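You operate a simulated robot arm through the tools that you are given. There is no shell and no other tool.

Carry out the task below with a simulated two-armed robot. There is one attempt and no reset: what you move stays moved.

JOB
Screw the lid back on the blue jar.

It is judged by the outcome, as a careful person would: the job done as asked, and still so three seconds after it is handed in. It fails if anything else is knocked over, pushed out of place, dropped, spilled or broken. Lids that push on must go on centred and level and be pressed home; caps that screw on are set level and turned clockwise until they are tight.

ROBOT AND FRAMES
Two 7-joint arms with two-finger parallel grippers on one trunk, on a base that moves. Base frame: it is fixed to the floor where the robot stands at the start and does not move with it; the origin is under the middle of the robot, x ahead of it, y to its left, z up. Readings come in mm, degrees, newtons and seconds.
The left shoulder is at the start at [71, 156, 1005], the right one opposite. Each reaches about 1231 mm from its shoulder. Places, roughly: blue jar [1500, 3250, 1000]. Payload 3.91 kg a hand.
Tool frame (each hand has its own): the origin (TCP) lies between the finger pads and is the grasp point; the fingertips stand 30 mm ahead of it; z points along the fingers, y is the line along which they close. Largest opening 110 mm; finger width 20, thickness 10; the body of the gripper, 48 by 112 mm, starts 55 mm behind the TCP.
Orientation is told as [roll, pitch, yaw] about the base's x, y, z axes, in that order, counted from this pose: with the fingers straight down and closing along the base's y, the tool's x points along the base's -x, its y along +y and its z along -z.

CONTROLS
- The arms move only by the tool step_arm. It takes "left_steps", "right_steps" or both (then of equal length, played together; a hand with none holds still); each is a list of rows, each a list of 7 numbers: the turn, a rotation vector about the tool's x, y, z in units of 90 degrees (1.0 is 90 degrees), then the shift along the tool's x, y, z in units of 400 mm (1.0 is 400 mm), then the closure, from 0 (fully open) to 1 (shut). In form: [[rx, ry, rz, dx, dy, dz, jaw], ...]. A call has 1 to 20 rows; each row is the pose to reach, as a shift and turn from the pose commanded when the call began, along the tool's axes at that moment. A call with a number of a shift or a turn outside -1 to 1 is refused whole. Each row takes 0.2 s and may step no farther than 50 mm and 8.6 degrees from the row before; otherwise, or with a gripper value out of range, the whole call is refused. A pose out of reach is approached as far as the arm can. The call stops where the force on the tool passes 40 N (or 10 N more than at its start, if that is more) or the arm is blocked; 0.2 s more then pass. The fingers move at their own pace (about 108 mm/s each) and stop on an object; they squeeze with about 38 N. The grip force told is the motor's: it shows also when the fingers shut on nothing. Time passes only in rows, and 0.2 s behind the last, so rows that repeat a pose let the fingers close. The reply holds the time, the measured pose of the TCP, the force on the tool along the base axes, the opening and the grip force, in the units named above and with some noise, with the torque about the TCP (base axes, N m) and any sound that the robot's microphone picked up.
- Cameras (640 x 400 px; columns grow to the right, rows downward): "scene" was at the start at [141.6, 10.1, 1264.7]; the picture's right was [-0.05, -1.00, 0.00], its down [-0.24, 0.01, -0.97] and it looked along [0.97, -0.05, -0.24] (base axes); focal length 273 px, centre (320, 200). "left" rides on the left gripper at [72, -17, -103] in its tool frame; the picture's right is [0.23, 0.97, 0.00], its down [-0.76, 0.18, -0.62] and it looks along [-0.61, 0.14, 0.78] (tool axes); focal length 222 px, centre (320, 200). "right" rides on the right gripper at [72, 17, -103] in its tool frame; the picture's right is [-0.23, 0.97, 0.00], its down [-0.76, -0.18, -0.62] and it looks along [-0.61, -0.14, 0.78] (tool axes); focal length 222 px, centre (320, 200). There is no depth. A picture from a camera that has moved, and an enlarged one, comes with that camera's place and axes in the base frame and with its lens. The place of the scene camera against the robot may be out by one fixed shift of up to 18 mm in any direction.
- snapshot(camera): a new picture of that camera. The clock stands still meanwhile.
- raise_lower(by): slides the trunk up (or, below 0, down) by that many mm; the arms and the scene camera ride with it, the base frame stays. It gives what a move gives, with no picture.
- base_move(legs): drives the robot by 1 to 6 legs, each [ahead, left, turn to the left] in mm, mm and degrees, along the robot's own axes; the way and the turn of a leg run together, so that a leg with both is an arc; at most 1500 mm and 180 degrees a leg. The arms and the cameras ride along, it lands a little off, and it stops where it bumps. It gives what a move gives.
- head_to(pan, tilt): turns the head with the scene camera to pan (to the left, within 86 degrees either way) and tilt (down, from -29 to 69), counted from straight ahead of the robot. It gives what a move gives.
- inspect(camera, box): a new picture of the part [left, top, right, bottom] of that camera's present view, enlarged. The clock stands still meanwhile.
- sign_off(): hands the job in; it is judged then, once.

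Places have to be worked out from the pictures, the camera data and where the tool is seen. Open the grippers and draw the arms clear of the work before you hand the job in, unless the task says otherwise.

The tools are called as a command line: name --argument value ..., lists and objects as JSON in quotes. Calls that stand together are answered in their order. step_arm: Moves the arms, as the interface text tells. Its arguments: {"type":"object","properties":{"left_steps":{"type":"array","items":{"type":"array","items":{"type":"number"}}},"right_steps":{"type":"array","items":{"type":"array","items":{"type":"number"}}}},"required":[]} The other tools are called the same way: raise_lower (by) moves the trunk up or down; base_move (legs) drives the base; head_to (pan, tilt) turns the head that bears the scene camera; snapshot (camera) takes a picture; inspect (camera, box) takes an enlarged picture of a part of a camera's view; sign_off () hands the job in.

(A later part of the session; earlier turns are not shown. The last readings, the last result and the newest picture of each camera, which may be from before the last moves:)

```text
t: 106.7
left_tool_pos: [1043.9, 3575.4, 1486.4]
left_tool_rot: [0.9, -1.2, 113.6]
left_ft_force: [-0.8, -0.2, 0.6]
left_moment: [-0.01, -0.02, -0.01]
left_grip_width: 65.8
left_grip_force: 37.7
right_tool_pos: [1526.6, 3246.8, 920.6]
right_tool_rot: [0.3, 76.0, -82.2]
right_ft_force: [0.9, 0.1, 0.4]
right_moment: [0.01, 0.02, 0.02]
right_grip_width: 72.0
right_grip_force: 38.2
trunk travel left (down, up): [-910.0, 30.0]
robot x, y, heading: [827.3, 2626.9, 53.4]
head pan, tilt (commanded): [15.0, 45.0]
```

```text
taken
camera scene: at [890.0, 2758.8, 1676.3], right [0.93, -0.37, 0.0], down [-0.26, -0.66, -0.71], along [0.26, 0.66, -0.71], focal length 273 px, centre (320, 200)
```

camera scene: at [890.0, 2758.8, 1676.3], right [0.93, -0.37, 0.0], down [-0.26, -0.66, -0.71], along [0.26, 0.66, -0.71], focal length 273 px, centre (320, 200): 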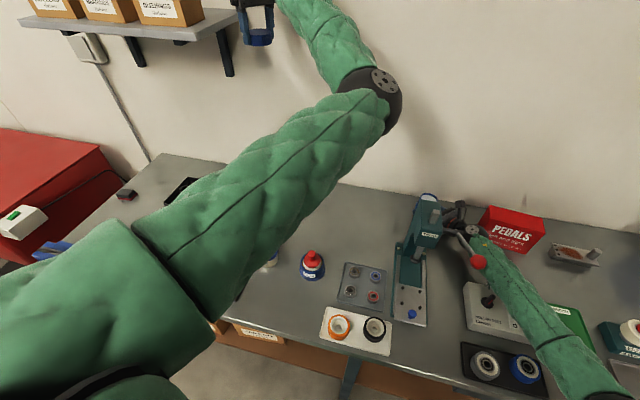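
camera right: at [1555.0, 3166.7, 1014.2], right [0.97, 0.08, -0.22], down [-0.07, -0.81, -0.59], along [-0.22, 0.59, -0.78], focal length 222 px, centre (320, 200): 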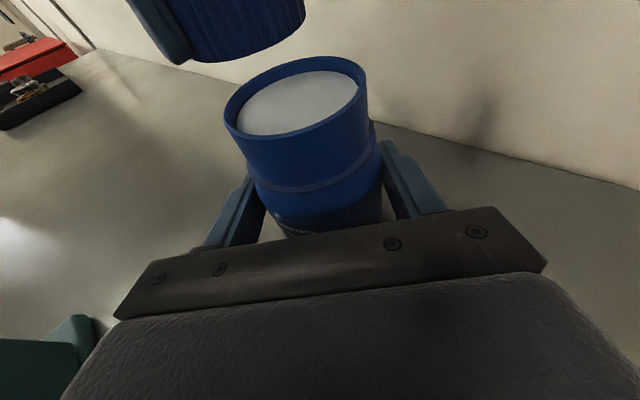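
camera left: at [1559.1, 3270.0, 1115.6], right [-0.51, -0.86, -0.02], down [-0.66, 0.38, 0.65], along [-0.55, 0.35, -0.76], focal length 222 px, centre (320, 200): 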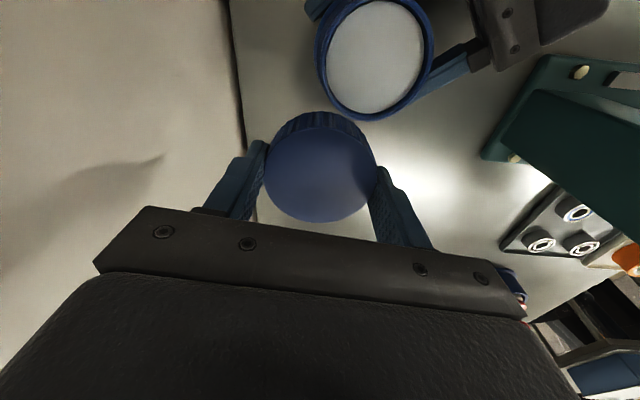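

Rotation worked using the last joint only. Now I test moving the hand right and back toward me.

step_arm --left_steps '[[-0.005, -0.01, 0, 0.085, 0.024, 0, 1], [-0.005, -0.01, 0, 0.17, 0.047, 0, 1], [-0.005, -0.01, 0, 0.256, 0.07, 0, 1], [-0.005, -0.01, 0, 0.341, 0.094, 0, 1], [-0.005, -0.01, 0, 0.341, 0.094, 0, 1]]'

snapshot --camera "scene"

```text
t: 107.9
left_tool_pos: [1041.5, 3572.9, 1483.8]
left_tool_rot: [1.4, -2.0, 113.5]
left_ft_force: [-0.6, -0.2, -0.6]
left_moment: [-0.02, 0.02, 0.0]
left_grip_width: 65.8
left_grip_force: 37.9
left hand out of reach, approached as far as the arm can: row 1, 2, 3, 4, 5
right_tool_pos: [1527.0, 3247.1, 919.6]
right_tool_rot: [0.2, 75.9, -82.0]
right_ft_force: [0.9, 0.6, 0.8]
right_moment: [0.01, -0.02, -0.02]
right_grip_width: 72.4
right_grip_force: 38.2
trunk travel left (down, up): [-910.0, 30.0]
robot x, y, heading: [835.3, 2623.2, 53.2]
head pan, tilt (commanded): [15.0, 45.0]
```

```text
taken
camera scene: at [890.0, 2758.8, 1676.3], right [0.93, -0.37, 0.0], down [-0.26, -0.66, -0.71], along [0.26, 0.66, -0.71], focal length 273 px, centre (320, 200)
```

scene: 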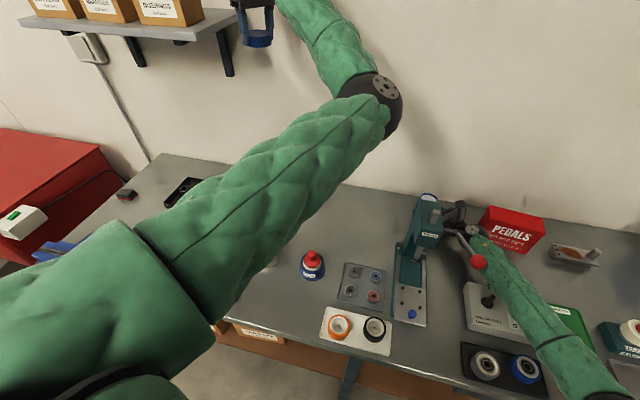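

It still cannot come back toward me; the wrist bend is probably at its limit because the forearm points upward. Lowering the hand should relieve that, so I go down 160 mm in place.

step_arm --left_steps '[[0.004, 0.006, 0, 0.003, -0.002, 0.1, 1], [0.008, 0.011, 0, 0.007, -0.005, 0.2, 1], [0.012, 0.017, 0, 0.01, -0.007, 0.3, 1], [0.0155, 0.022, 0, 0.014, -0.01, 0.4, 1], [0.0155, 0.022, 0, 0.014, -0.01, 0.4, 1]]'

snapshot --camera "scene"

```text
t: 109.1
left_tool_pos: [1043.6, 3572.4, 1324.3]
left_tool_rot: [-0.2, -0.2, 113.5]
left_ft_force: [-0.1, -0.1, -0.3]
left_moment: [-0.03, -0.01, 0.03]
left_grip_width: 65.9
left_grip_force: 37.9
right_tool_pos: [1526.2, 3248.3, 920.3]
right_tool_rot: [0.2, 76.1, -82.2]
right_ft_force: [1.5, 1.4, 0.0]
right_moment: [-0.05, -0.04, 0.01]
right_grip_width: 72.3
right_grip_force: 38.7
trunk travel left (down, up): [-910.0, 30.0]
robot x, y, heading: [834.3, 2630.5, 53.3]
head pan, tilt (commanded): [15.0, 45.0]
```

```text
taken
camera scene: at [890.1, 2758.4, 1676.3], right [0.93, -0.37, 0.0], down [-0.26, -0.66, -0.71], along [0.26, 0.66, -0.71], focal length 273 px, centre (320, 200)
```

scene: 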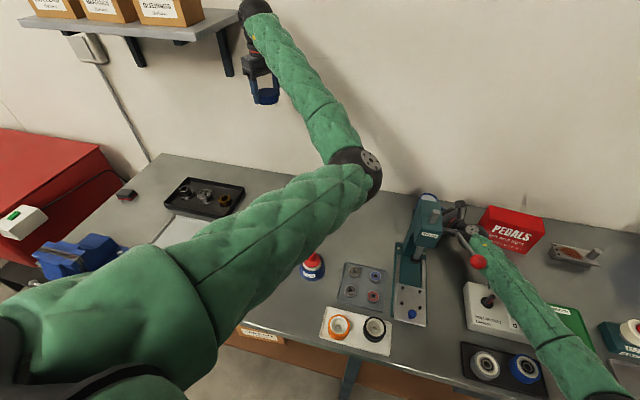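

Lowering freed the arm and it tracks exactly again. The elbow is still on the inner side; I move the hand right and back to open space so that I can then turn it clockwise and force the elbow to swing out through below.

step_arm --left_steps '[[0, 0, 0, 0.09, 0.006, 0, 1], [0, 0, 0, 0.18, 0.013, 0, 1], [0, 0, 0, 0.27, 0.019, 0, 1], [0, 0, 0, 0.36, 0.025, 0, 1], [0, 0, 0, 0.45, 0.032, 0, 1], [0, 0, 0, 0.54, 0.038, 0, 1], [0, 0, 0, 0.54, 0.038, 0, 1]]'

snapshot --camera "scene"

```text
t: 110.7
left_tool_pos: [1085.0, 3554.6, 1283.3]
left_tool_rot: [-0.3, -0.2, 113.5]
left_ft_force: [-0.7, -0.1, -0.9]
left_moment: [-0.02, 0.03, 0.02]
left_grip_width: 66.0
left_grip_force: 38.3
left hand out of reach, approached as far as the arm can: row 1, 2, 3, 4, 5, 6, 7
right_tool_pos: [1526.4, 3246.3, 919.7]
right_tool_rot: [0.1, 76.1, -82.1]
right_ft_force: [0.1, -1.1, 0.2]
right_moment: [0.03, 0.01, 0.0]
right_grip_width: 72.3
right_grip_force: 38.2
trunk travel left (down, up): [-910.0, 30.0]
robot x, y, heading: [830.4, 2624.8, 53.6]
head pan, tilt (commanded): [15.0, 45.0]
```

```text
taken
camera scene: at [889.9, 2758.8, 1676.3], right [0.93, -0.37, 0.0], down [-0.26, -0.66, -0.71], along [0.26, 0.66, -0.71], focal length 273 px, centre (320, 200)
```

scene: 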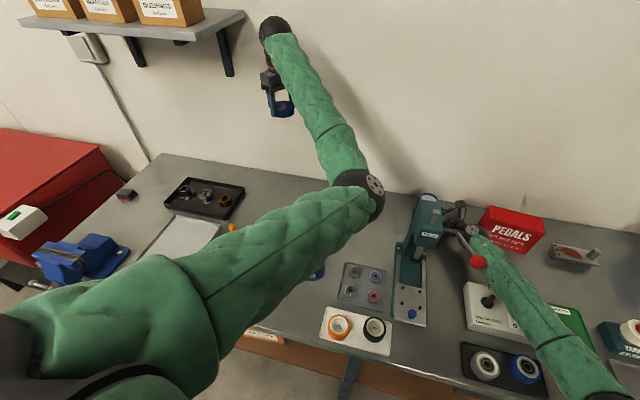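

The upper arm seems limited in swinging inward, so pulling straight back fails. Moving the hand right along the bench (outward reach) should instead leave the elbow on the left of the line; I move to t≈ just left of the jar at z≈1270.

step_arm --left_steps '[[0, 0, 0, 0.091, -0.05, 0.003, 1], [0, 0, 0, 0.182, -0.1, 0.007, 1], [0, 0, 0, 0.272, -0.151, 0.01, 1], [0, 0, 0, 0.363, -0.201, 0.013, 1], [0, 0, 0, 0.454, -0.251, 0.017, 1], [0, 0, 0, 0.545, -0.301, 0.02, 1], [0, 0, 0, 0.636, -0.351, 0.023, 1], [0, 0, 0, 0.726, -0.402, 0.026, 1], [0, 0, 0, 0.817, -0.452, 0.03, 1], [0, 0, 0, 0.908, -0.502, 0.033, 1], [0, 0, 0, 0.908, -0.502, 0.033, 1]]'

snapshot --camera "scene"

```text
t: 113.1
left_tool_pos: [1471.4, 3358.2, 1226.5]
left_tool_rot: [-0.2, -0.2, 113.4]
left_ft_force: [0.0, 0.2, -0.6]
left_moment: [-0.03, 0.0, -0.02]
left_grip_width: 65.6
left_grip_force: 37.5
left hand out of reach, approached as far as the arm can: row 1, 2, 3, 4, 5, 6, 7, 8, 9, 10, 11
right_tool_pos: [1526.7, 3247.5, 920.1]
right_tool_rot: [0.2, 76.0, -82.2]
right_ft_force: [1.0, 0.9, 0.7]
right_moment: [0.05, 0.0, 0.01]
right_grip_width: 72.2
right_grip_force: 38.4
trunk travel left (down, up): [-910.0, 30.0]
robot x, y, heading: [834.1, 2628.0, 53.3]
head pan, tilt (commanded): [15.0, 45.0]
```

```text
taken
camera scene: at [889.9, 2759.3, 1676.2], right [0.93, -0.37, 0.0], down [-0.26, -0.66, -0.71], along [0.26, 0.66, -0.71], focal length 273 px, centre (320, 200)
```

scene: 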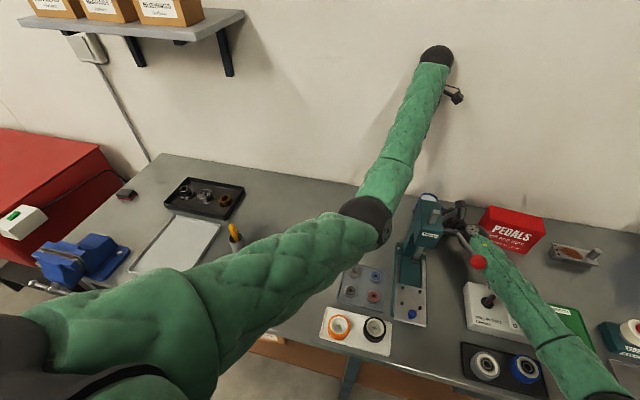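

The elbow now hangs straight below the arm line (half-way back to natural). I turn the hand clockwise 90° here while pulling 40 mm off the wall, to push the elbow further out to the left.

step_arm --left_steps '[[0, 0, 0.02, 0.025, 0.044, 0, 1], [0, 0, 0.1, 0.05, 0.087, 0, 1], [0, 0, 0.19, 0.05, 0.087, 0, 1], [0, 0, 0.28, 0.05, 0.087, 0, 1], [0, 0, 0.37, 0.05, 0.087, 0, 1], [0, 0, 0.46, 0.05, 0.087, 0, 1], [0, 0, 0.55, 0.05, 0.087, 0, 1], [0, 0, 0.64, 0.05, 0.087, 0, 1], [0, 0, 0.73, 0.05, 0.087, 0, 1], [0, 0, 0.82, 0.05, 0.087, 0, 1], [0, 0, 0.91, 0.05, 0.087, 0, 1], [0, 0, 1.0, 0.05, 0.087, 0, 1], [0, 0, 1.0, 0.05, 0.087, 0, 1]]'

snapshot --camera "scene"

```text
t: 115.9
left_tool_pos: [1467.9, 3345.9, 1208.8]
left_tool_rot: [0.3, -0.1, 23.5]
left_ft_force: [0.6, 0.3, 0.2]
left_moment: [0.03, -0.01, 0.03]
left_grip_width: 65.5
left_grip_force: 38.1
left hand out of reach, approached as far as the arm can: row 1, 2, 3, 4, 5, 6, 7, 8, 9, 10, 11, 12, 13
right_tool_pos: [1527.2, 3248.1, 920.5]
right_tool_rot: [0.2, 76.0, -82.1]
right_ft_force: [1.2, -0.8, 0.1]
right_moment: [-0.03, -0.01, 0.04]
right_grip_width: 72.0
right_grip_force: 38.1
trunk travel left (down, up): [-910.0, 30.0]
robot x, y, heading: [834.2, 2625.4, 53.5]
head pan, tilt (commanded): [15.0, 45.0]
```

```text
taken
camera scene: at [890.2, 2758.6, 1676.3], right [0.93, -0.37, 0.0], down [-0.26, -0.66, -0.71], along [0.26, 0.66, -0.71], focal length 273 px, centre (320, 200)
```

scene: 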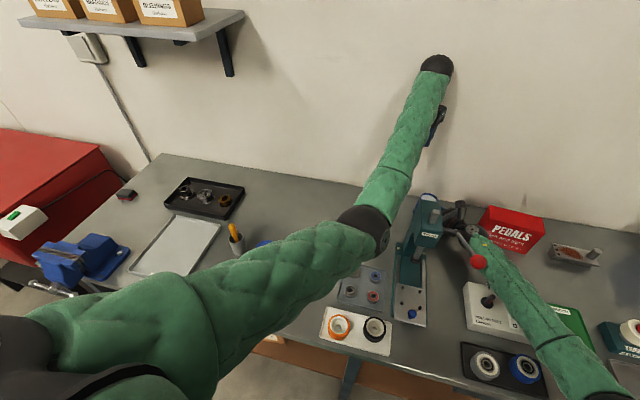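

The yaw follows but the arm still resists folding. I try moving left and down toward the lid's original area, which should rotate the shoulder outward.

step_arm --left_steps '[[0, 0, 0, 0.049, 0.068, 0.04, 1], [0, 0, 0, 0.097, 0.137, 0.079, 1], [0, 0, 0, 0.146, 0.205, 0.119, 1], [0, 0, 0, 0.195, 0.274, 0.158, 1], [0, 0, 0, 0.2435, 0.342, 0.1975, 1], [0, 0, 0, 0.2435, 0.342, 0.1975, 1]]'

snapshot --camera "scene"

```text
t: 117.3
left_tool_pos: [1327.8, 3430.5, 1129.4]
left_tool_rot: [0.2, -0.2, 23.5]
left_ft_force: [-0.1, -1.0, -0.4]
left_moment: [-0.01, 0.02, 0.03]
left_grip_width: 65.9
left_grip_force: 37.6
right_tool_pos: [1526.5, 3247.7, 919.1]
right_tool_rot: [0.1, 76.1, -82.3]
right_ft_force: [-1.4, 0.8, 0.5]
right_moment: [-0.01, 0.02, 0.0]
right_grip_width: 72.4
right_grip_force: 37.7
trunk travel left (down, up): [-910.0, 30.0]
robot x, y, heading: [834.0, 2625.9, 53.0]
head pan, tilt (commanded): [15.0, 45.0]
```

```text
taken
camera scene: at [890.7, 2758.2, 1676.3], right [0.93, -0.37, 0.0], down [-0.26, -0.66, -0.71], along [0.26, 0.66, -0.71], focal length 273 px, centre (320, 200)
```

scene: 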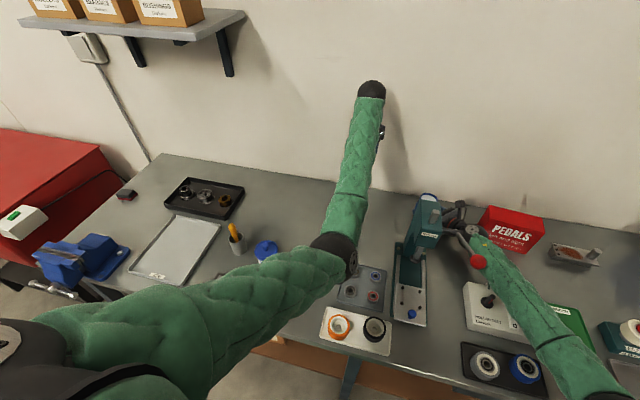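

The move was reached exactly and the arm is free again, but the elbow hangs below rather than out to the left. I pull 60 mm off the wall and turn clockwise another 70° to see whether this drives the elbow outward.

step_arm --left_steps '[[0, 0, 0.02, 0.05, -0.03, 0, 1], [0, 0, 0.1, 0.1, -0.06, 0, 1], [0, 0, 0.19, 0.13, -0.074, 0, 1], [0, 0, 0.28, 0.13, -0.074, 0, 1], [0, 0, 0.37, 0.13, -0.074, 0, 1], [0, 0, 0.46, 0.13, -0.074, 0, 1], [0, 0, 0.55, 0.13, -0.074, 0, 1], [0, 0, 0.64, 0.13, -0.074, 0, 1], [0, 0, 0.73, 0.13, -0.074, 0, 1], [0, 0, 0.78, 0.13, -0.074, 0, 1], [0, 0, 0.78, 0.13, -0.074, 0, 1]]'

snapshot --camera "scene"

```text
t: 119.9
left_tool_pos: [1244.8, 3457.2, 1128.8]
left_tool_rot: [1.5, 4.1, -42.8]
left_ft_force: [-0.7, 0.0, -0.4]
left_moment: [-0.04, 0.01, 0.01]
left_grip_width: 65.8
left_grip_force: 38.0
left hand out of reach, approached as far as the arm can: row 2, 3, 4, 5, 6, 7, 8, 9, 10, 11
right_tool_pos: [1524.7, 3248.4, 920.9]
right_tool_rot: [0.1, 76.0, -82.1]
right_ft_force: [0.3, -0.8, 0.4]
right_moment: [0.01, 0.05, 0.01]
right_grip_width: 72.5
right_grip_force: 37.6
trunk travel left (down, up): [-910.0, 30.0]
robot x, y, heading: [834.4, 2625.6, 53.5]
head pan, tilt (commanded): [15.0, 45.0]
stopped in row 11 (left hand): the arm was blocked; the commanded pose is now the measured one
```

```text
taken
camera scene: at [889.9, 2758.8, 1676.3], right [0.93, -0.37, 0.0], down [-0.26, -0.66, -0.71], along [0.26, 0.66, -0.71], focal length 273 px, centre (320, 200)
```

scene: 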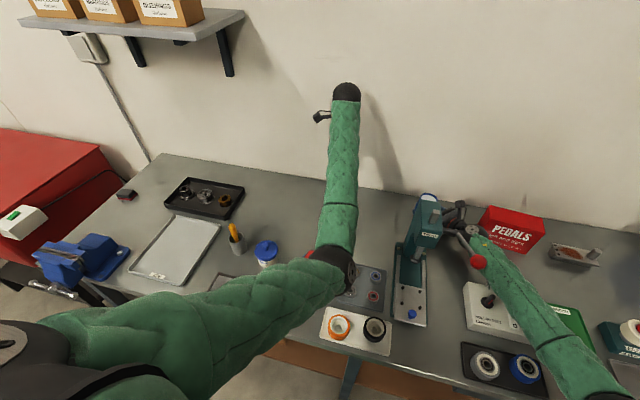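

The left arm remains in an awkward posture. I level the hand and lower it a little first, then swing it left at low height to let the shoulder rotate outward and recover the natural elbow-out posture.

step_arm --left_steps '[[0.008, -0.022, 0, -0.004, -0.001, 0.05, 1], [0.0167, -0.0455, 0, -0.007, -0.003, 0.1, 1], [0.0167, -0.0455, 0, -0.011, -0.004, 0.15, 1], [0.0167, -0.0455, 0, -0.011, -0.004, 0.15, 1]]'

snapshot --camera "scene"

```text
t: 120.9
left_tool_pos: [1247.9, 3454.0, 1068.2]
left_tool_rot: [0.0, 0.0, -43.1]
left_ft_force: [0.8, 0.4, -0.2]
left_moment: [0.03, 0.01, 0.0]
left_grip_width: 66.3
left_grip_force: 38.1
right_tool_pos: [1526.6, 3247.7, 919.4]
right_tool_rot: [0.2, 76.0, -82.1]
right_ft_force: [-0.6, 0.4, -0.9]
right_moment: [0.0, 0.04, 0.0]
right_grip_width: 72.2
right_grip_force: 38.3
trunk travel left (down, up): [-910.0, 30.0]
robot x, y, heading: [832.0, 2628.7, 53.4]
head pan, tilt (commanded): [15.0, 45.0]
```

```text
taken
camera scene: at [890.1, 2758.7, 1676.3], right [0.93, -0.37, 0.0], down [-0.26, -0.66, -0.71], along [0.26, 0.66, -0.71], focal length 273 px, centre (320, 200)
```

scene: 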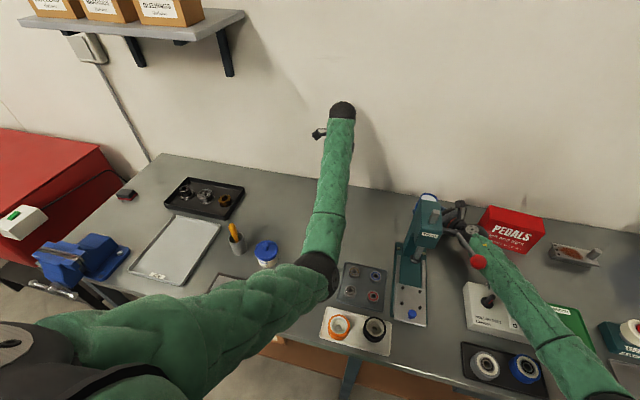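

The hand tracks again at this height. Keeping the yaw turned clockwise (which should force the elbow outward), I swing the hand 200 mm to the left.

step_arm --left_steps '[[0, 0, 0, 0.082, -0.019, 0, 1], [0, 0, 0, 0.164, -0.037, 0, 1], [0, 0, 0, 0.247, -0.056, 0, 1], [0, 0, 0, 0.329, -0.075, 0, 1], [0, 0, 0, 0.411, -0.093, 0, 1], [0, 0, 0, 0.493, -0.112, 0, 1], [0, 0, 0, 0.493, -0.112, 0, 1]]'

snapshot --camera "scene"

```text
t: 122.5
left_tool_pos: [1074.0, 3557.1, 1068.4]
left_tool_rot: [-0.2, -0.1, -43.1]
left_ft_force: [-0.9, -0.2, 0.0]
left_moment: [-0.01, -0.01, 0.0]
left_grip_width: 66.0
left_grip_force: 38.4
right_tool_pos: [1526.8, 3247.5, 920.7]
right_tool_rot: [0.1, 76.1, -82.2]
right_ft_force: [-0.5, 1.3, 0.4]
right_moment: [-0.06, -0.02, 0.03]
right_grip_width: 72.4
right_grip_force: 37.5
trunk travel left (down, up): [-910.0, 30.0]
robot x, y, heading: [835.1, 2627.2, 53.6]
head pan, tilt (commanded): [15.0, 45.0]
```

```text
taken
camera scene: at [890.7, 2758.1, 1676.3], right [0.93, -0.37, 0.0], down [-0.26, -0.66, -0.71], along [0.26, 0.66, -0.71], focal length 273 px, centre (320, 200)
```

scene: 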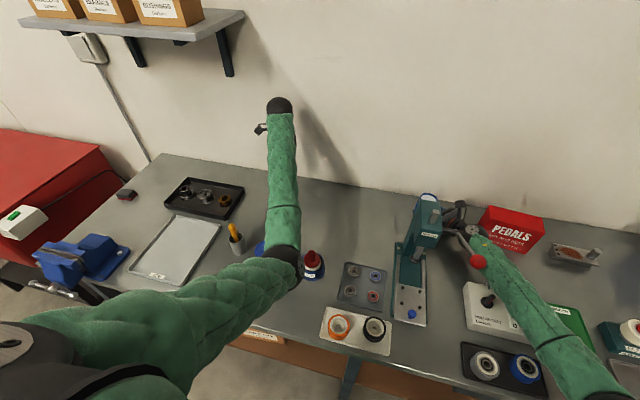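

Tracking stays good. Now I test folding the arm here: pull the hand back 150 mm toward me.

step_arm --left_steps '[[0, 0, 0, -0.01, -0.093, 0, 1], [0, 0, 0, -0.02, -0.187, 0, 1], [0, 0, 0, -0.031, -0.28, 0, 1], [0, 0, 0, -0.041, -0.373, 0, 1], [0, 0, 0, -0.041, -0.373, 0, 1]]'

snapshot --camera "scene"

```text
t: 123.9
left_tool_pos: [910.5, 3481.2, 1091.0]
left_tool_rot: [0.0, 5.3, -39.0]
left_ft_force: [0.5, -0.1, -0.3]
left_moment: [0.04, 0.02, 0.0]
left_grip_width: 66.1
left_grip_force: 37.9
right_tool_pos: [1526.2, 3246.6, 920.2]
right_tool_rot: [0.3, 76.0, -82.1]
right_ft_force: [-0.1, -0.4, 0.1]
right_moment: [0.0, 0.02, -0.05]
right_grip_width: 72.2
right_grip_force: 37.6
trunk travel left (down, up): [-910.0, 30.0]
robot x, y, heading: [830.1, 2626.8, 53.7]
head pan, tilt (commanded): [15.0, 45.0]
stopped in row 5 (left hand): the arm was blocked; the commanded pose is now the measured one
```

```text
taken
camera scene: at [889.5, 2759.0, 1676.2], right [0.93, -0.37, 0.0], down [-0.26, -0.66, -0.71], along [0.26, 0.66, -0.71], focal length 273 px, centre (320, 200)
```

scene: 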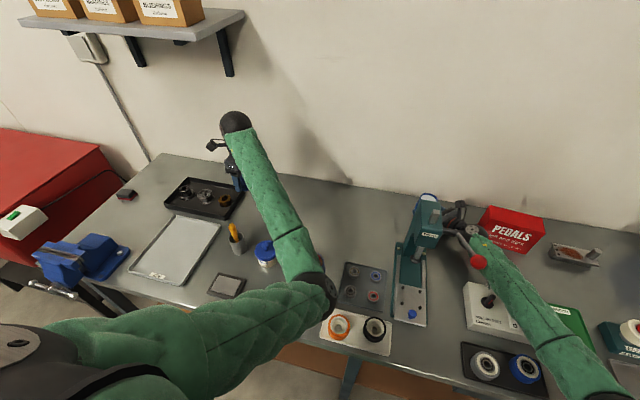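

Folding pushes the elbow the wrong way (inward). I level the hand, then turn it further clockwise in place, aiming to hit the wrist stop and so drive the elbow out to the left.

step_arm --left_steps '[[0, -0.03, 0, 0, 0, 0, 1], [0, -0.0588, 0, 0, 0, 0, 1], [0, -0.0588, 0, 0, 0, 0, 1]]'

step_arm --left_steps '[[0, 0, 0.09, 0, 0, 0, 1], [0, 0, 0.18, 0, 0, 0, 1], [0, 0, 0.27, 0, 0, 0, 1], [0, 0, 0.36, 0, 0, 0, 1], [0, 0, 0.45, 0, 0, 0, 1], [0, 0, 0.54, 0, 0, 0, 1], [0, 0, 0.63, 0, 0, 0, 1], [0, 0, 0.72, 0, 0, 0, 1], [0, 0, 0.81, 0, 0, 0, 1], [0, 0, 0.9, 0, 0, 0, 1], [0, 0, 0.98, 0, 0, 0, 1], [0, 0, 0.98, 0, 0, 0, 1]]'

snapshot --camera "scene"

```text
t: 124.7
left_tool_pos: [893.3, 3489.8, 1095.5]
left_tool_rot: [-0.2, 1.5, -38.0]
left_ft_force: [0.0, -0.3, -0.1]
left_moment: [-0.03, -0.02, 0.02]
left_grip_width: 66.0
left_grip_force: 37.8
right_tool_pos: [1525.8, 3247.8, 919.8]
right_tool_rot: [0.3, 76.0, -82.2]
right_ft_force: [-0.3, 0.0, -0.5]
right_moment: [-0.05, -0.01, 0.0]
right_grip_width: 72.0
right_grip_force: 38.2
trunk travel left (down, up): [-910.0, 30.0]
robot x, y, heading: [833.1, 2623.7, 53.2]
head pan, tilt (commanded): [15.0, 45.0]
```

```text
t: 127.3
left_tool_pos: [913.3, 3480.1, 1089.7]
left_tool_rot: [0.1, -0.1, -127.4]
left_ft_force: [-0.8, 0.2, -0.1]
left_moment: [-0.05, -0.07, 0.02]
left_grip_width: 66.0
left_grip_force: 37.7
left hand out of reach, approached as far as the arm can: row 4, 5, 6, 7, 8, 9
right_tool_pos: [1526.3, 3246.2, 920.4]
right_tool_rot: [0.7, 75.9, -81.9]
right_ft_force: [0.1, -0.2, 0.1]
right_moment: [-0.05, -0.01, 0.01]
right_grip_width: 72.0
right_grip_force: 38.6
trunk travel left (down, up): [-910.0, 30.0]
robot x, y, heading: [835.1, 2627.0, 53.6]
head pan, tilt (commanded): [15.0, 45.0]
```

```text
taken
camera scene: at [887.6, 2757.8, 1676.2], right [0.93, -0.37, 0.0], down [-0.26, -0.66, -0.71], along [0.26, 0.66, -0.71], focal length 273 px, centre (320, 200)
```

scene: 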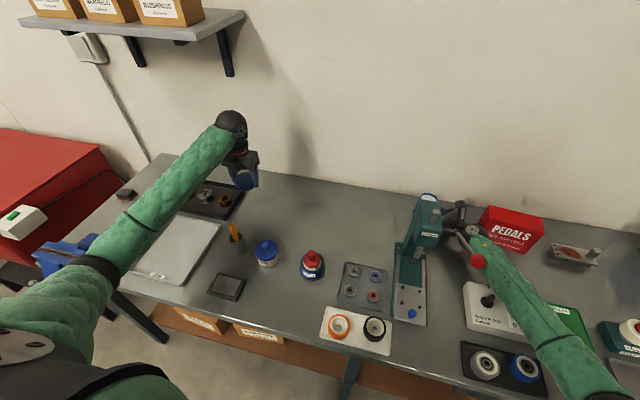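

The elbow has swung out to the left: natural posture regained (hand now at yaw −127°, i.e. turned 181° clockwise from straight). So there is a large clockwise range. I turn back counter-clockwise 90° and check that the elbow stays out.

step_arm --left_steps '[[0, 0, -0.09, 0, 0, 0, 1], [0, 0, -0.18, 0, 0, 0, 1], [0, 0, -0.27, 0, 0, 0, 1], [0, 0, -0.36, 0, 0, 0, 1], [0, 0, -0.45, 0, 0, 0, 1], [0, 0, -0.54, 0, 0, 0, 1], [0, 0, -0.63, 0, 0, 0, 1], [0, 0, -0.72, 0, 0, 0, 1], [0, 0, -0.81, 0, 0, 0, 1], [0, 0, -0.9, 0, 0, 0, 1], [0, 0, -0.98, 0, 0, 0, 1], [0, 0, -0.98, 0, 0, 0, 1]]'

snapshot --camera "scene"

```text
t: 129.9
left_tool_pos: [912.0, 3479.1, 1089.7]
left_tool_rot: [-0.1, -0.2, -39.0]
left_ft_force: [-0.3, 0.5, 0.7]
left_moment: [0.0, -0.01, 0.02]
left_grip_width: 65.8
left_grip_force: 37.8
right_tool_pos: [1526.9, 3248.6, 921.4]
right_tool_rot: [0.3, 76.1, -82.1]
right_ft_force: [-0.1, -0.5, 1.0]
right_moment: [-0.02, -0.02, 0.01]
right_grip_width: 72.3
right_grip_force: 37.8
trunk travel left (down, up): [-910.0, 30.0]
robot x, y, heading: [835.4, 2628.4, 53.5]
head pan, tilt (commanded): [15.0, 45.0]
```

```text
taken
camera scene: at [889.8, 2759.2, 1676.2], right [0.93, -0.37, 0.0], down [-0.26, -0.66, -0.71], along [0.26, 0.66, -0.71], focal length 273 px, centre (320, 200)
```

scene: 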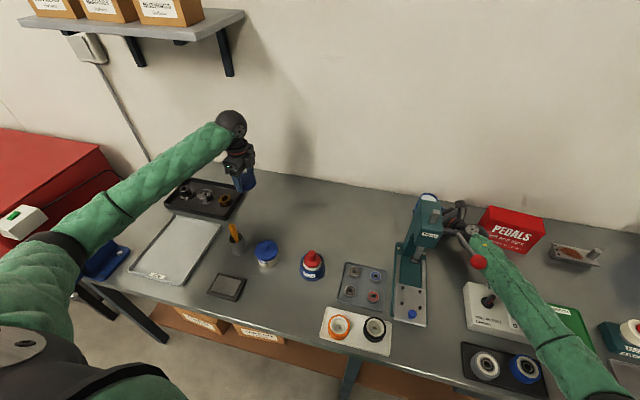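

The elbow stays well out to the left. Another 90° counter-clockwise brings the hand to about straight.

step_arm --left_steps '[[0, 0, -0.09, 0, 0, 0, 1], [0, 0, -0.18, 0, 0, 0, 1], [0, 0, -0.27, 0, 0, 0, 1], [0, 0, -0.36, 0, 0, 0, 1], [0, 0, -0.45, 0, 0, 0, 1], [0, 0, -0.54, 0, 0, 0, 1], [0, 0, -0.63, 0, 0, 0, 1], [0, 0, -0.72, 0, 0, 0, 1], [0, 0, -0.81, 0, 0, 0, 1], [0, 0, -0.9, 0, 0, 0, 1], [0, 0, -0.98, 0, 0, 0, 1], [0, 0, -0.98, 0, 0, 0, 1]]'

snapshot --camera "scene"

```text
t: 132.5
left_tool_pos: [911.8, 3479.2, 1088.0]
left_tool_rot: [-0.1, 0.1, 49.3]
left_ft_force: [0.0, -0.3, -0.3]
left_moment: [-0.02, -0.02, 0.04]
left_grip_width: 65.6
left_grip_force: 38.1
right_tool_pos: [1526.2, 3248.1, 919.9]
right_tool_rot: [0.4, 76.0, -82.1]
right_ft_force: [0.5, -1.2, 0.3]
right_moment: [-0.02, 0.0, 0.0]
right_grip_width: 72.1
right_grip_force: 37.9
trunk travel left (down, up): [-910.0, 30.0]
robot x, y, heading: [832.8, 2629.6, 53.7]
head pan, tilt (commanded): [15.0, 45.0]
```

```text
taken
camera scene: at [889.8, 2759.1, 1676.2], right [0.93, -0.37, 0.0], down [-0.26, -0.66, -0.71], along [0.26, 0.66, -0.71], focal length 273 px, centre (320, 200)
```

scene: 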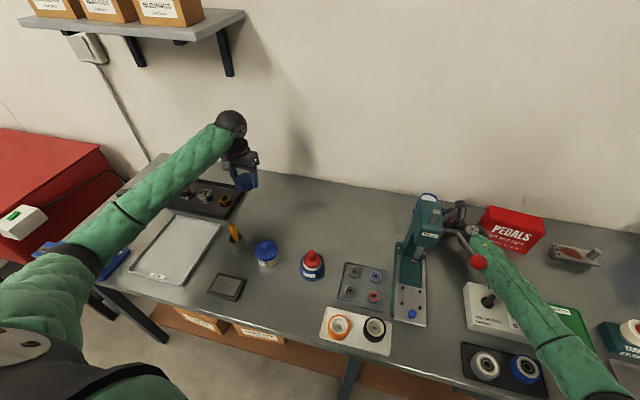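

The posture is natural again with yaw ≈ straight. I now bring the hand right at z≈1125, first to the area left of the jar, keeping an eye on the elbow.

step_arm --left_steps '[[0, 0, 0, -0.054, -0.096, -0.02, 1], [0, 0, 0, -0.107, -0.192, -0.04, 1], [0, 0, 0, -0.161, -0.288, -0.06, 1], [0, 0, 0, -0.214, -0.384, -0.08, 1], [0, 0, 0, -0.268, -0.481, -0.0925, 1], [0, 0, 0, -0.322, -0.577, -0.0925, 1], [0, 0, 0, -0.375, -0.673, -0.0925, 1], [0, 0, 0, -0.429, -0.769, -0.0925, 1], [0, 0, 0, -0.4825, -0.865, -0.0925, 1], [0, 0, 0, -0.4825, -0.865, -0.0925, 1]]'

snapshot --camera "scene"

```text
t: 134.7
left_tool_pos: [1300.5, 3399.6, 1126.6]
left_tool_rot: [-0.1, 0.1, 49.0]
left_ft_force: [-0.3, -0.2, -0.1]
left_moment: [-0.03, -0.04, 0.0]
left_grip_width: 66.0
left_grip_force: 38.1
right_tool_pos: [1525.4, 3247.9, 920.1]
right_tool_rot: [0.4, 75.9, -82.0]
right_ft_force: [-0.4, -0.7, -0.6]
right_moment: [0.0, 0.02, -0.03]
right_grip_width: 71.9
right_grip_force: 37.4
trunk travel left (down, up): [-910.0, 30.0]
robot x, y, heading: [830.8, 2624.8, 53.4]
head pan, tilt (commanded): [15.0, 45.0]
```

```text
taken
camera scene: at [888.6, 2759.8, 1676.2], right [0.93, -0.37, 0.0], down [-0.26, -0.66, -0.71], along [0.26, 0.66, -0.71], focal length 273 px, centre (320, 200)
```

scene: 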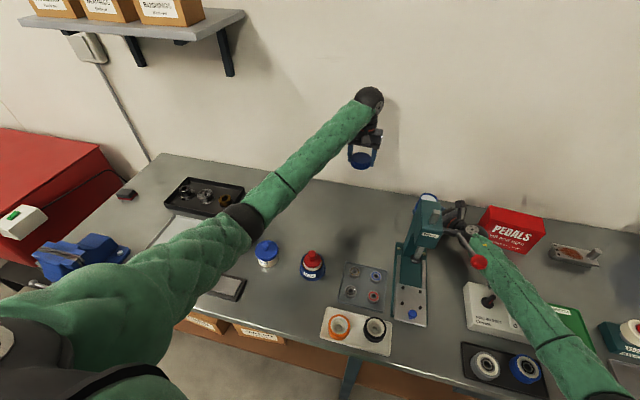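

Tracking is exact and the elbow is left. Now I move over the jar at z≈1125 with the yaw unchanged.

step_arm --left_steps '[[0, 0, 0, -0.018, -0.108, 0, 1], [0, 0, 0, -0.037, -0.217, 0, 1], [0, 0, 0, -0.055, -0.325, 0, 1], [0, 0, 0, -0.074, -0.434, 0, 1], [0, 0, 0, -0.092, -0.542, 0, 1], [0, 0, 0, -0.111, -0.651, 0, 1], [0, 0, 0, -0.111, -0.651, 0, 1]]'

snapshot --camera "scene"

snapshot --camera "left"

```text
t: 136.3
left_tool_pos: [1525.4, 3264.9, 1126.0]
left_tool_rot: [-0.1, 0.0, 49.1]
left_ft_force: [0.0, -1.5, 0.2]
left_moment: [-0.01, 0.0, -0.01]
left_grip_width: 65.8
left_grip_force: 38.3
right_tool_pos: [1525.8, 3248.8, 919.4]
right_tool_rot: [0.4, 76.0, -81.9]
right_ft_force: [-0.2, 0.0, 0.1]
right_moment: [-0.04, -0.06, -0.04]
right_grip_width: 71.8
right_grip_force: 38.5
trunk travel left (down, up): [-910.0, 30.0]
robot x, y, heading: [830.0, 2624.9, 53.5]
head pan, tilt (commanded): [15.0, 45.0]
```

```text
taken
camera scene: at [889.0, 2760.1, 1676.2], right [0.93, -0.37, 0.0], down [-0.26, -0.66, -0.71], along [0.26, 0.66, -0.71], focal length 273 px, centre (320, 200)
```

scene: 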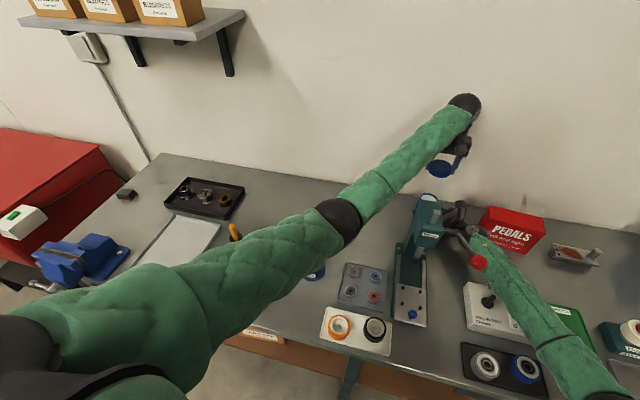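

```text
taken
camera left: at [1490.3, 3198.6, 1230.6], right [-0.88, 0.47, 0.0], down [0.36, 0.69, 0.62], along [0.29, 0.55, -0.78], focal length 222 px, centre (320, 200)
```

left: 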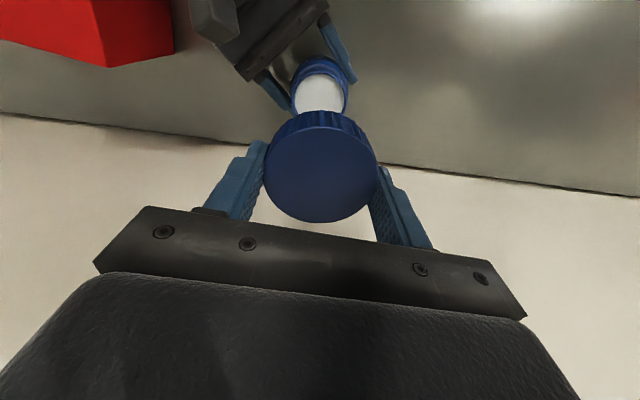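

Elbow remains left; the forearm should clear the press by some margin. Before lowering, I check lid/jar alignment in the left camera from this new direction.

inspect --camera "left" --box '[250, 45, 390, 145]'

```text
4.00 times, centred on (320, 95) of left
camera zoom: at [1490.3, 3198.6, 1230.6], right [-0.88, 0.47, 0.0], down [0.36, 0.69, 0.62], along [0.29, 0.55, -0.78], focal length 888 px, centre (320, 620)
```

zoom: 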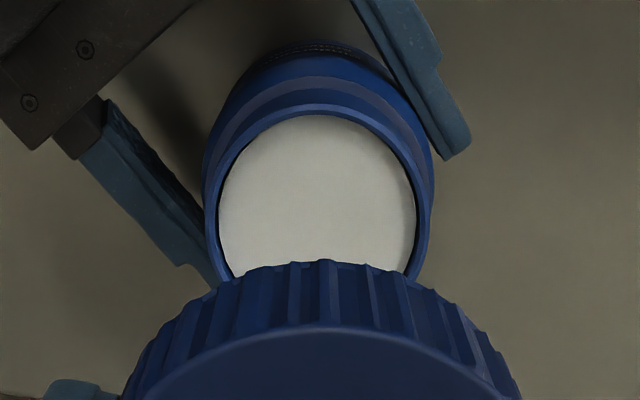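

Measurements from two directions agree: jar axis ≈ [1523.8, 3259.8]; the lid needs +3 mm along tool x and −2 mm along y. I apply that and lower 45 mm, checking tracking.

step_arm --left_steps '[[0, 0, 0, 0.0075, -0.005, 0, 1], [0, 0, 0, 0.0075, -0.005, 0.04, 1], [0, 0, 0, 0.0075, -0.005, 0.08, 1], [0, 0, 0, 0.0075, -0.005, 0.113, 1], [0, 0, 0, 0.0075, -0.005, 0.113, 1]]'

snapshot --camera "scene"

```text
t: 137.5
left_tool_pos: [1526.1, 3258.3, 1079.8]
left_tool_rot: [-0.1, 0.2, 49.0]
left_ft_force: [-0.3, -0.2, -0.4]
left_moment: [0.02, -0.03, 0.02]
left_grip_width: 66.0
left_grip_force: 38.0
right_tool_pos: [1526.3, 3247.6, 919.2]
right_tool_rot: [0.1, 76.0, -82.2]
right_ft_force: [0.4, 0.2, 0.1]
right_moment: [0.01, 0.03, 0.0]
right_grip_width: 72.2
right_grip_force: 38.1
trunk travel left (down, up): [-910.0, 30.0]
robot x, y, heading: [831.1, 2623.0, 53.5]
head pan, tilt (commanded): [15.0, 45.0]
```

```text
taken
camera scene: at [890.2, 2758.9, 1676.2], right [0.93, -0.37, 0.0], down [-0.26, -0.66, -0.71], along [0.26, 0.66, -0.71], focal length 273 px, centre (320, 200)
```

scene: 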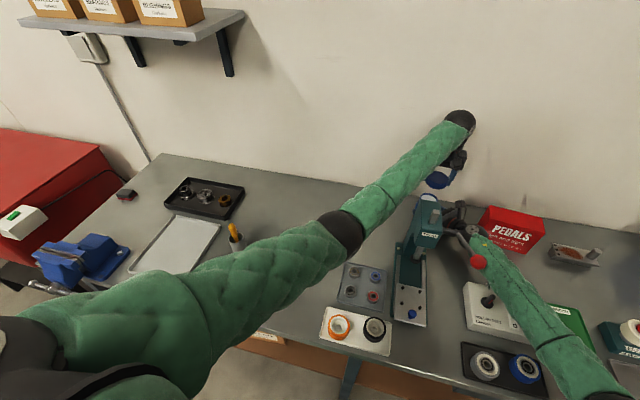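

Tracking is good. I lower another 40 mm to z≈1040.

step_arm --left_steps '[[0, 0, 0, 0, 0, 0.035, 1], [0, 0, 0, 0, 0, 0.07, 1], [0, 0, 0, 0, 0, 0.1, 1], [0, 0, 0, 0, 0, 0.1, 1]]'

snapshot --camera "right"

inspect --camera "scene" --box '[320, 90, 500, 250]'

```text
t: 138.5
left_tool_pos: [1526.3, 3259.2, 1040.8]
left_tool_rot: [0.0, 0.1, 49.2]
left_ft_force: [-0.8, -0.3, -0.3]
left_moment: [0.0, 0.02, 0.02]
left_grip_width: 65.7
left_grip_force: 37.6
right_tool_pos: [1526.7, 3247.2, 919.8]
right_tool_rot: [0.3, 76.1, -82.2]
right_ft_force: [0.9, -0.1, 0.1]
right_moment: [-0.01, 0.05, 0.01]
right_grip_width: 72.3
right_grip_force: 37.6
trunk travel left (down, up): [-910.0, 30.0]
robot x, y, heading: [830.3, 2627.7, 53.8]
head pan, tilt (commanded): [15.0, 45.0]
```

```text
taken
camera right: at [1555.3, 3166.7, 1014.2], right [0.97, 0.08, -0.22], down [-0.07, -0.81, -0.59], along [-0.22, 0.59, -0.78], focal length 222 px, centre (320, 200)
```

right: 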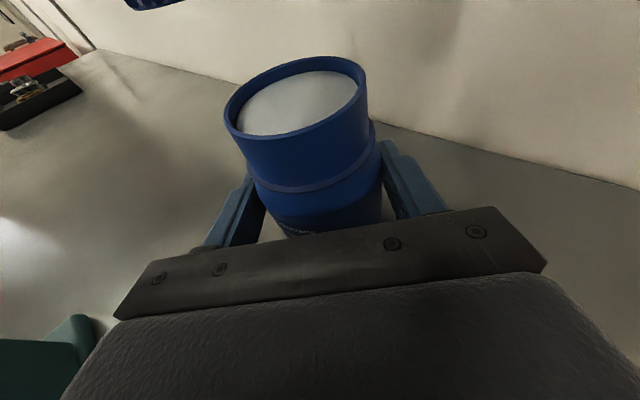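

```text
2.50 times, centred on (410, 170) of scene
camera zoom: at [890.2, 2758.8, 1676.2], right [0.93, -0.37, 0.0], down [-0.26, -0.66, -0.71], along [0.26, 0.66, -0.71], focal length 682 px, centre (95, 275)
```

zoom: 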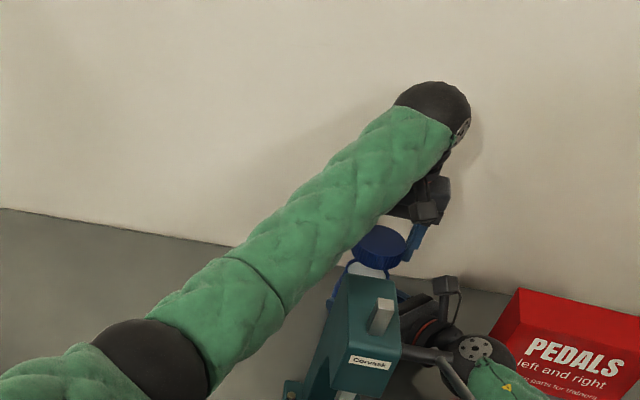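

Good, the lid is right above the rim. I lower 27 mm more to about 8–10 mm above it.

step_arm --left_steps '[[0, 0, 0, 0, 0, 0.025, 1], [0, 0, 0, 0, 0, 0.05, 1], [0, 0, 0, 0, 0, 0.067, 1], [0, 0, 0, 0, 0, 0.067, 1]]'

snapshot --camera "right"

inspect --camera "scene" --box '[420, 150, 500, 200]'

snapshot --camera "left"

```text
t: 139.5
left_tool_pos: [1525.8, 3257.6, 1013.7]
left_tool_rot: [-0.1, 0.0, 49.1]
left_ft_force: [-0.4, 0.5, -0.9]
left_moment: [0.03, 0.0, 0.03]
left_grip_width: 65.7
left_grip_force: 37.9
right_tool_pos: [1525.3, 3248.0, 920.5]
right_tool_rot: [0.2, 76.2, -82.2]
right_ft_force: [-0.6, 0.5, -0.2]
right_moment: [-0.02, 0.05, 0.02]
right_grip_width: 72.3
right_grip_force: 37.9
trunk travel left (down, up): [-910.0, 30.0]
robot x, y, heading: [834.4, 2630.8, 53.5]
head pan, tilt (commanded): [15.0, 45.0]
```

```text
taken
camera right: at [1555.3, 3166.7, 1014.2], right [0.97, 0.08, -0.22], down [-0.07, -0.81, -0.59], along [-0.22, 0.59, -0.78], focal length 222 px, centre (320, 200)
```

right: 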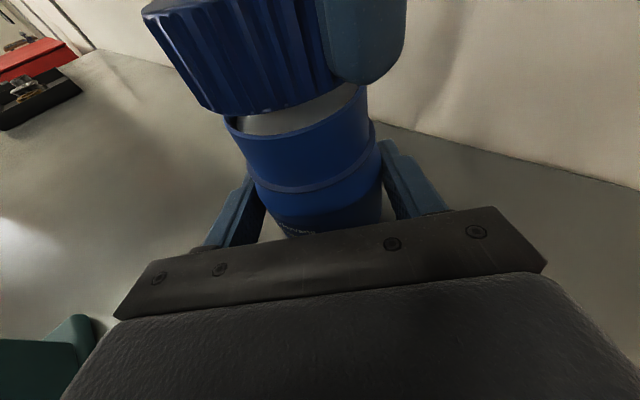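

```text
8.00 times, centred on (460, 175) of scene
camera zoom: at [890.3, 2758.8, 1676.2], right [0.93, -0.37, 0.0], down [-0.26, -0.66, -0.71], along [0.26, 0.66, -0.71], focal length 2183 px, centre (-800, 400)
```

zoom: 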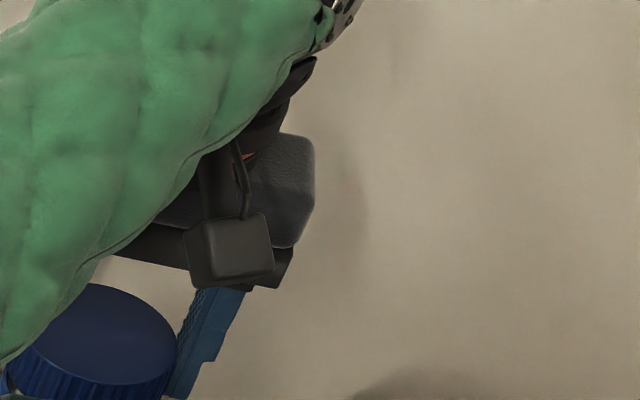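

```text
taken
camera left: at [1490.9, 3192.2, 1118.1], right [-0.88, 0.47, 0.0], down [0.36, 0.69, 0.62], along [0.29, 0.55, -0.78], focal length 222 px, centre (320, 200)
```

left: 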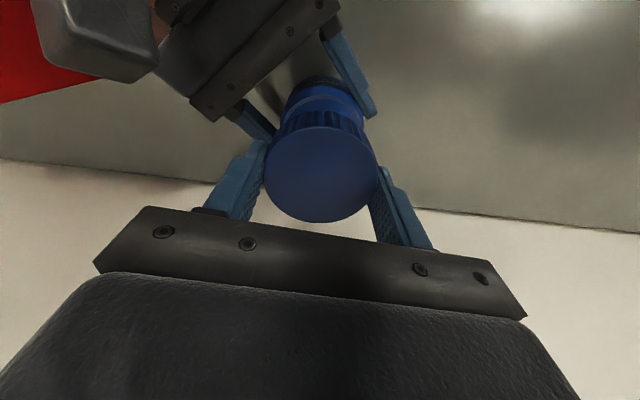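

The lid is poised about 9 mm above the rim. I zoom the right camera to verify lid-to-rim alignment sideways.

inspect --camera "right" --box '[130, 0, 430, 187]'

inspect --camera "left" --box '[240, 60, 400, 160]'

```text
2.13 times, centred on (280, 94) of right
camera zoom: at [1555.3, 3166.7, 1014.2], right [0.97, 0.08, -0.22], down [-0.07, -0.81, -0.59], along [-0.22, 0.59, -0.78], focal length 474 px, centre (405, 427)
```

zoom: 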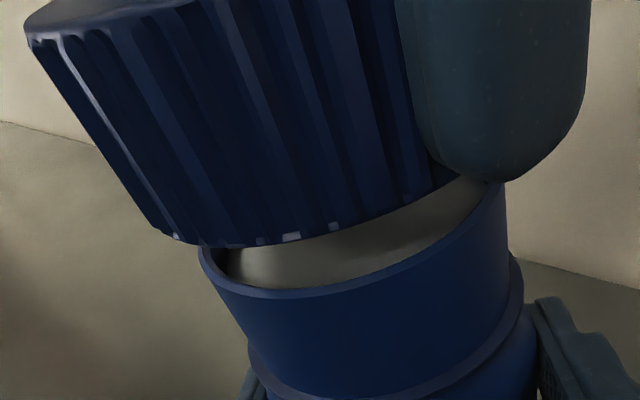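

```text
4.00 times, centred on (320, 110) of left
camera zoom: at [1490.9, 3192.2, 1118.1], right [-0.88, 0.47, 0.0], down [0.36, 0.69, 0.62], along [0.29, 0.55, -0.78], focal length 888 px, centre (320, 560)
```

zoom: 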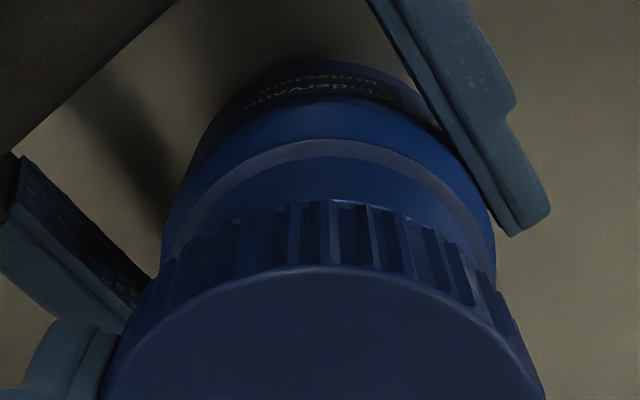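

Alignment looks within about 1–2 mm in both views. I lower slowly by 12 mm and read the force to feel for the rim.

step_arm --left_steps '[[0, 0, 0, 0, 0, 0.0075, 1], [0, 0, 0, 0, 0, 0.015, 1], [0, 0, 0, 0, 0, 0.0225, 1], [0, 0, 0, 0, 0, 0.03, 1], [0, 0, 0, 0, 0, 0.03, 1]]'

inspect --camera "right" --box '[130, 0, 430, 187]'

```text
t: 140.7
left_tool_pos: [1527.3, 3258.5, 1002.9]
left_tool_rot: [0.1, 0.2, 49.1]
left_ft_force: [-0.3, 0.6, -0.1]
left_moment: [0.02, -0.01, 0.01]
left_grip_width: 65.7
left_grip_force: 37.9
right_tool_pos: [1525.3, 3246.8, 919.3]
right_tool_rot: [0.3, 76.2, -82.2]
right_ft_force: [0.8, 0.0, 0.4]
right_moment: [-0.06, 0.0, 0.04]
right_grip_width: 72.1
right_grip_force: 38.0
trunk travel left (down, up): [-910.0, 30.0]
robot x, y, heading: [829.9, 2629.0, 53.7]
head pan, tilt (commanded): [15.0, 45.0]
```

```text
2.13 times, centred on (280, 94) of right
camera zoom: at [1555.3, 3166.7, 1014.2], right [0.97, 0.08, -0.22], down [-0.07, -0.81, -0.59], along [-0.22, 0.59, -0.78], focal length 474 px, centre (405, 427)
```

zoom: 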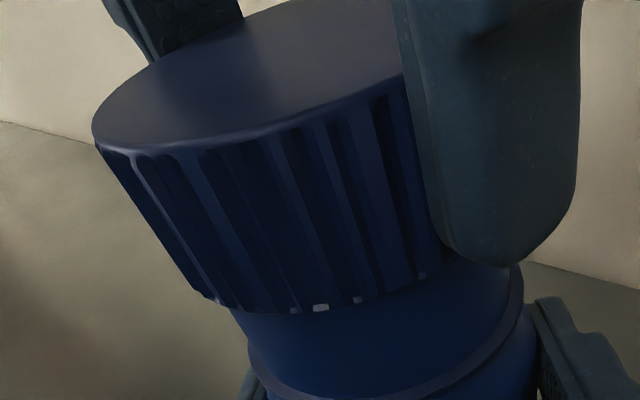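

The lid slid over the rim with no force at all. I keep lowering gently.

step_arm --left_steps '[[0, 0, 0, 0, 0, 0.0075, 1], [0, 0, 0, 0, 0, 0.015, 1], [0, 0, 0, 0, 0, 0.0225, 1], [0, 0, 0, 0, 0, 0.03, 1], [0, 0, 0, 0, 0, 0.03, 1]]'

inspect --camera "right" --box '[130, 0, 430, 187]'

```text
t: 141.9
left_tool_pos: [1525.8, 3260.1, 998.6]
left_tool_rot: [-0.2, -0.4, 49.2]
left_ft_force: [-23.6, -17.8, 10.9]
left_moment: [-0.69, 0.92, 0.02]
left_grip_width: 65.8
left_grip_force: 38.4
right_tool_pos: [1525.9, 3247.8, 921.4]
right_tool_rot: [0.7, 76.0, -81.9]
right_ft_force: [22.9, 17.5, -14.4]
right_moment: [-0.84, 0.84, -0.32]
right_grip_width: 72.6
right_grip_force: 37.9
trunk travel left (down, up): [-910.0, 30.0]
robot x, y, heading: [833.8, 2628.0, 53.5]
head pan, tilt (commanded): [15.0, 45.0]
```

```text
2.13 times, centred on (280, 94) of right
camera zoom: at [1554.6, 3167.2, 1016.3], right [0.97, 0.07, -0.22], down [-0.07, -0.81, -0.59], along [-0.22, 0.59, -0.78], focal length 474 px, centre (405, 427)
```

zoom: 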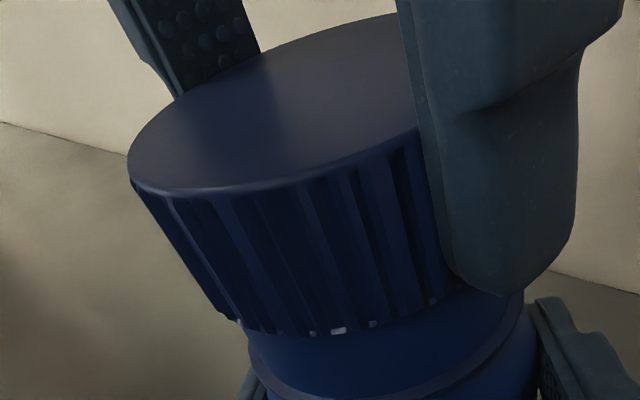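

Contact: the lid is about 7 mm over the rim and the jar pushes it sideways (~29 N toward −x,−y) and up. I ease up a few mm and shift the lid 1.5 mm in the direction of that push.

step_arm --left_steps '[[0, 0, 0, 0.002, 0, -0.01, 1], [0, 0, 0, 0.0037, 0.0008, -0.018, 1], [0, 0, 0, 0.0037, 0.0008, -0.018, 1]]'

```text
t: 142.7
left_tool_pos: [1524.3, 3259.5, 999.6]
left_tool_rot: [-0.1, -0.1, 49.2]
left_ft_force: [0.5, -0.3, -0.5]
left_moment: [0.01, 0.01, 0.02]
left_grip_width: 65.9
left_grip_force: 38.1
right_tool_pos: [1523.8, 3248.9, 920.0]
right_tool_rot: [0.4, 76.0, -81.7]
right_ft_force: [-1.0, 0.1, 0.0]
right_moment: [0.09, 0.1, 0.05]
right_grip_width: 72.2
right_grip_force: 37.8
trunk travel left (down, up): [-910.0, 30.0]
robot x, y, heading: [834.5, 2626.8, 53.4]
head pan, tilt (commanded): [15.0, 45.0]
```

Forces dropped to zero. I press down again by 4 mm to feel how the lid seats now.

step_arm --left_steps '[[0, 0, 0, 0, 0, 0.004, 1], [0, 0, 0, 0, 0, 0.008, 1], [0, 0, 0, 0, 0, 0.01, 1], [0, 0, 0, 0, 0, 0.01, 1]]'

```text
t: 143.7
left_tool_pos: [1523.8, 3261.2, 999.2]
left_tool_rot: [-0.2, -0.3, 49.3]
left_ft_force: [-2.0, -0.5, 0.0]
left_moment: [-0.02, 0.08, -0.03]
left_grip_width: 65.8
left_grip_force: 37.8
right_tool_pos: [1523.2, 3248.8, 921.5]
right_tool_rot: [0.8, 75.9, -81.5]
right_ft_force: [2.3, 0.4, -3.5]
right_moment: [-0.08, 0.04, 0.01]
right_grip_width: 72.3
right_grip_force: 37.7
trunk travel left (down, up): [-910.0, 30.0]
robot x, y, heading: [833.1, 2628.6, 53.6]
head pan, tilt (commanded): [15.0, 45.0]
```

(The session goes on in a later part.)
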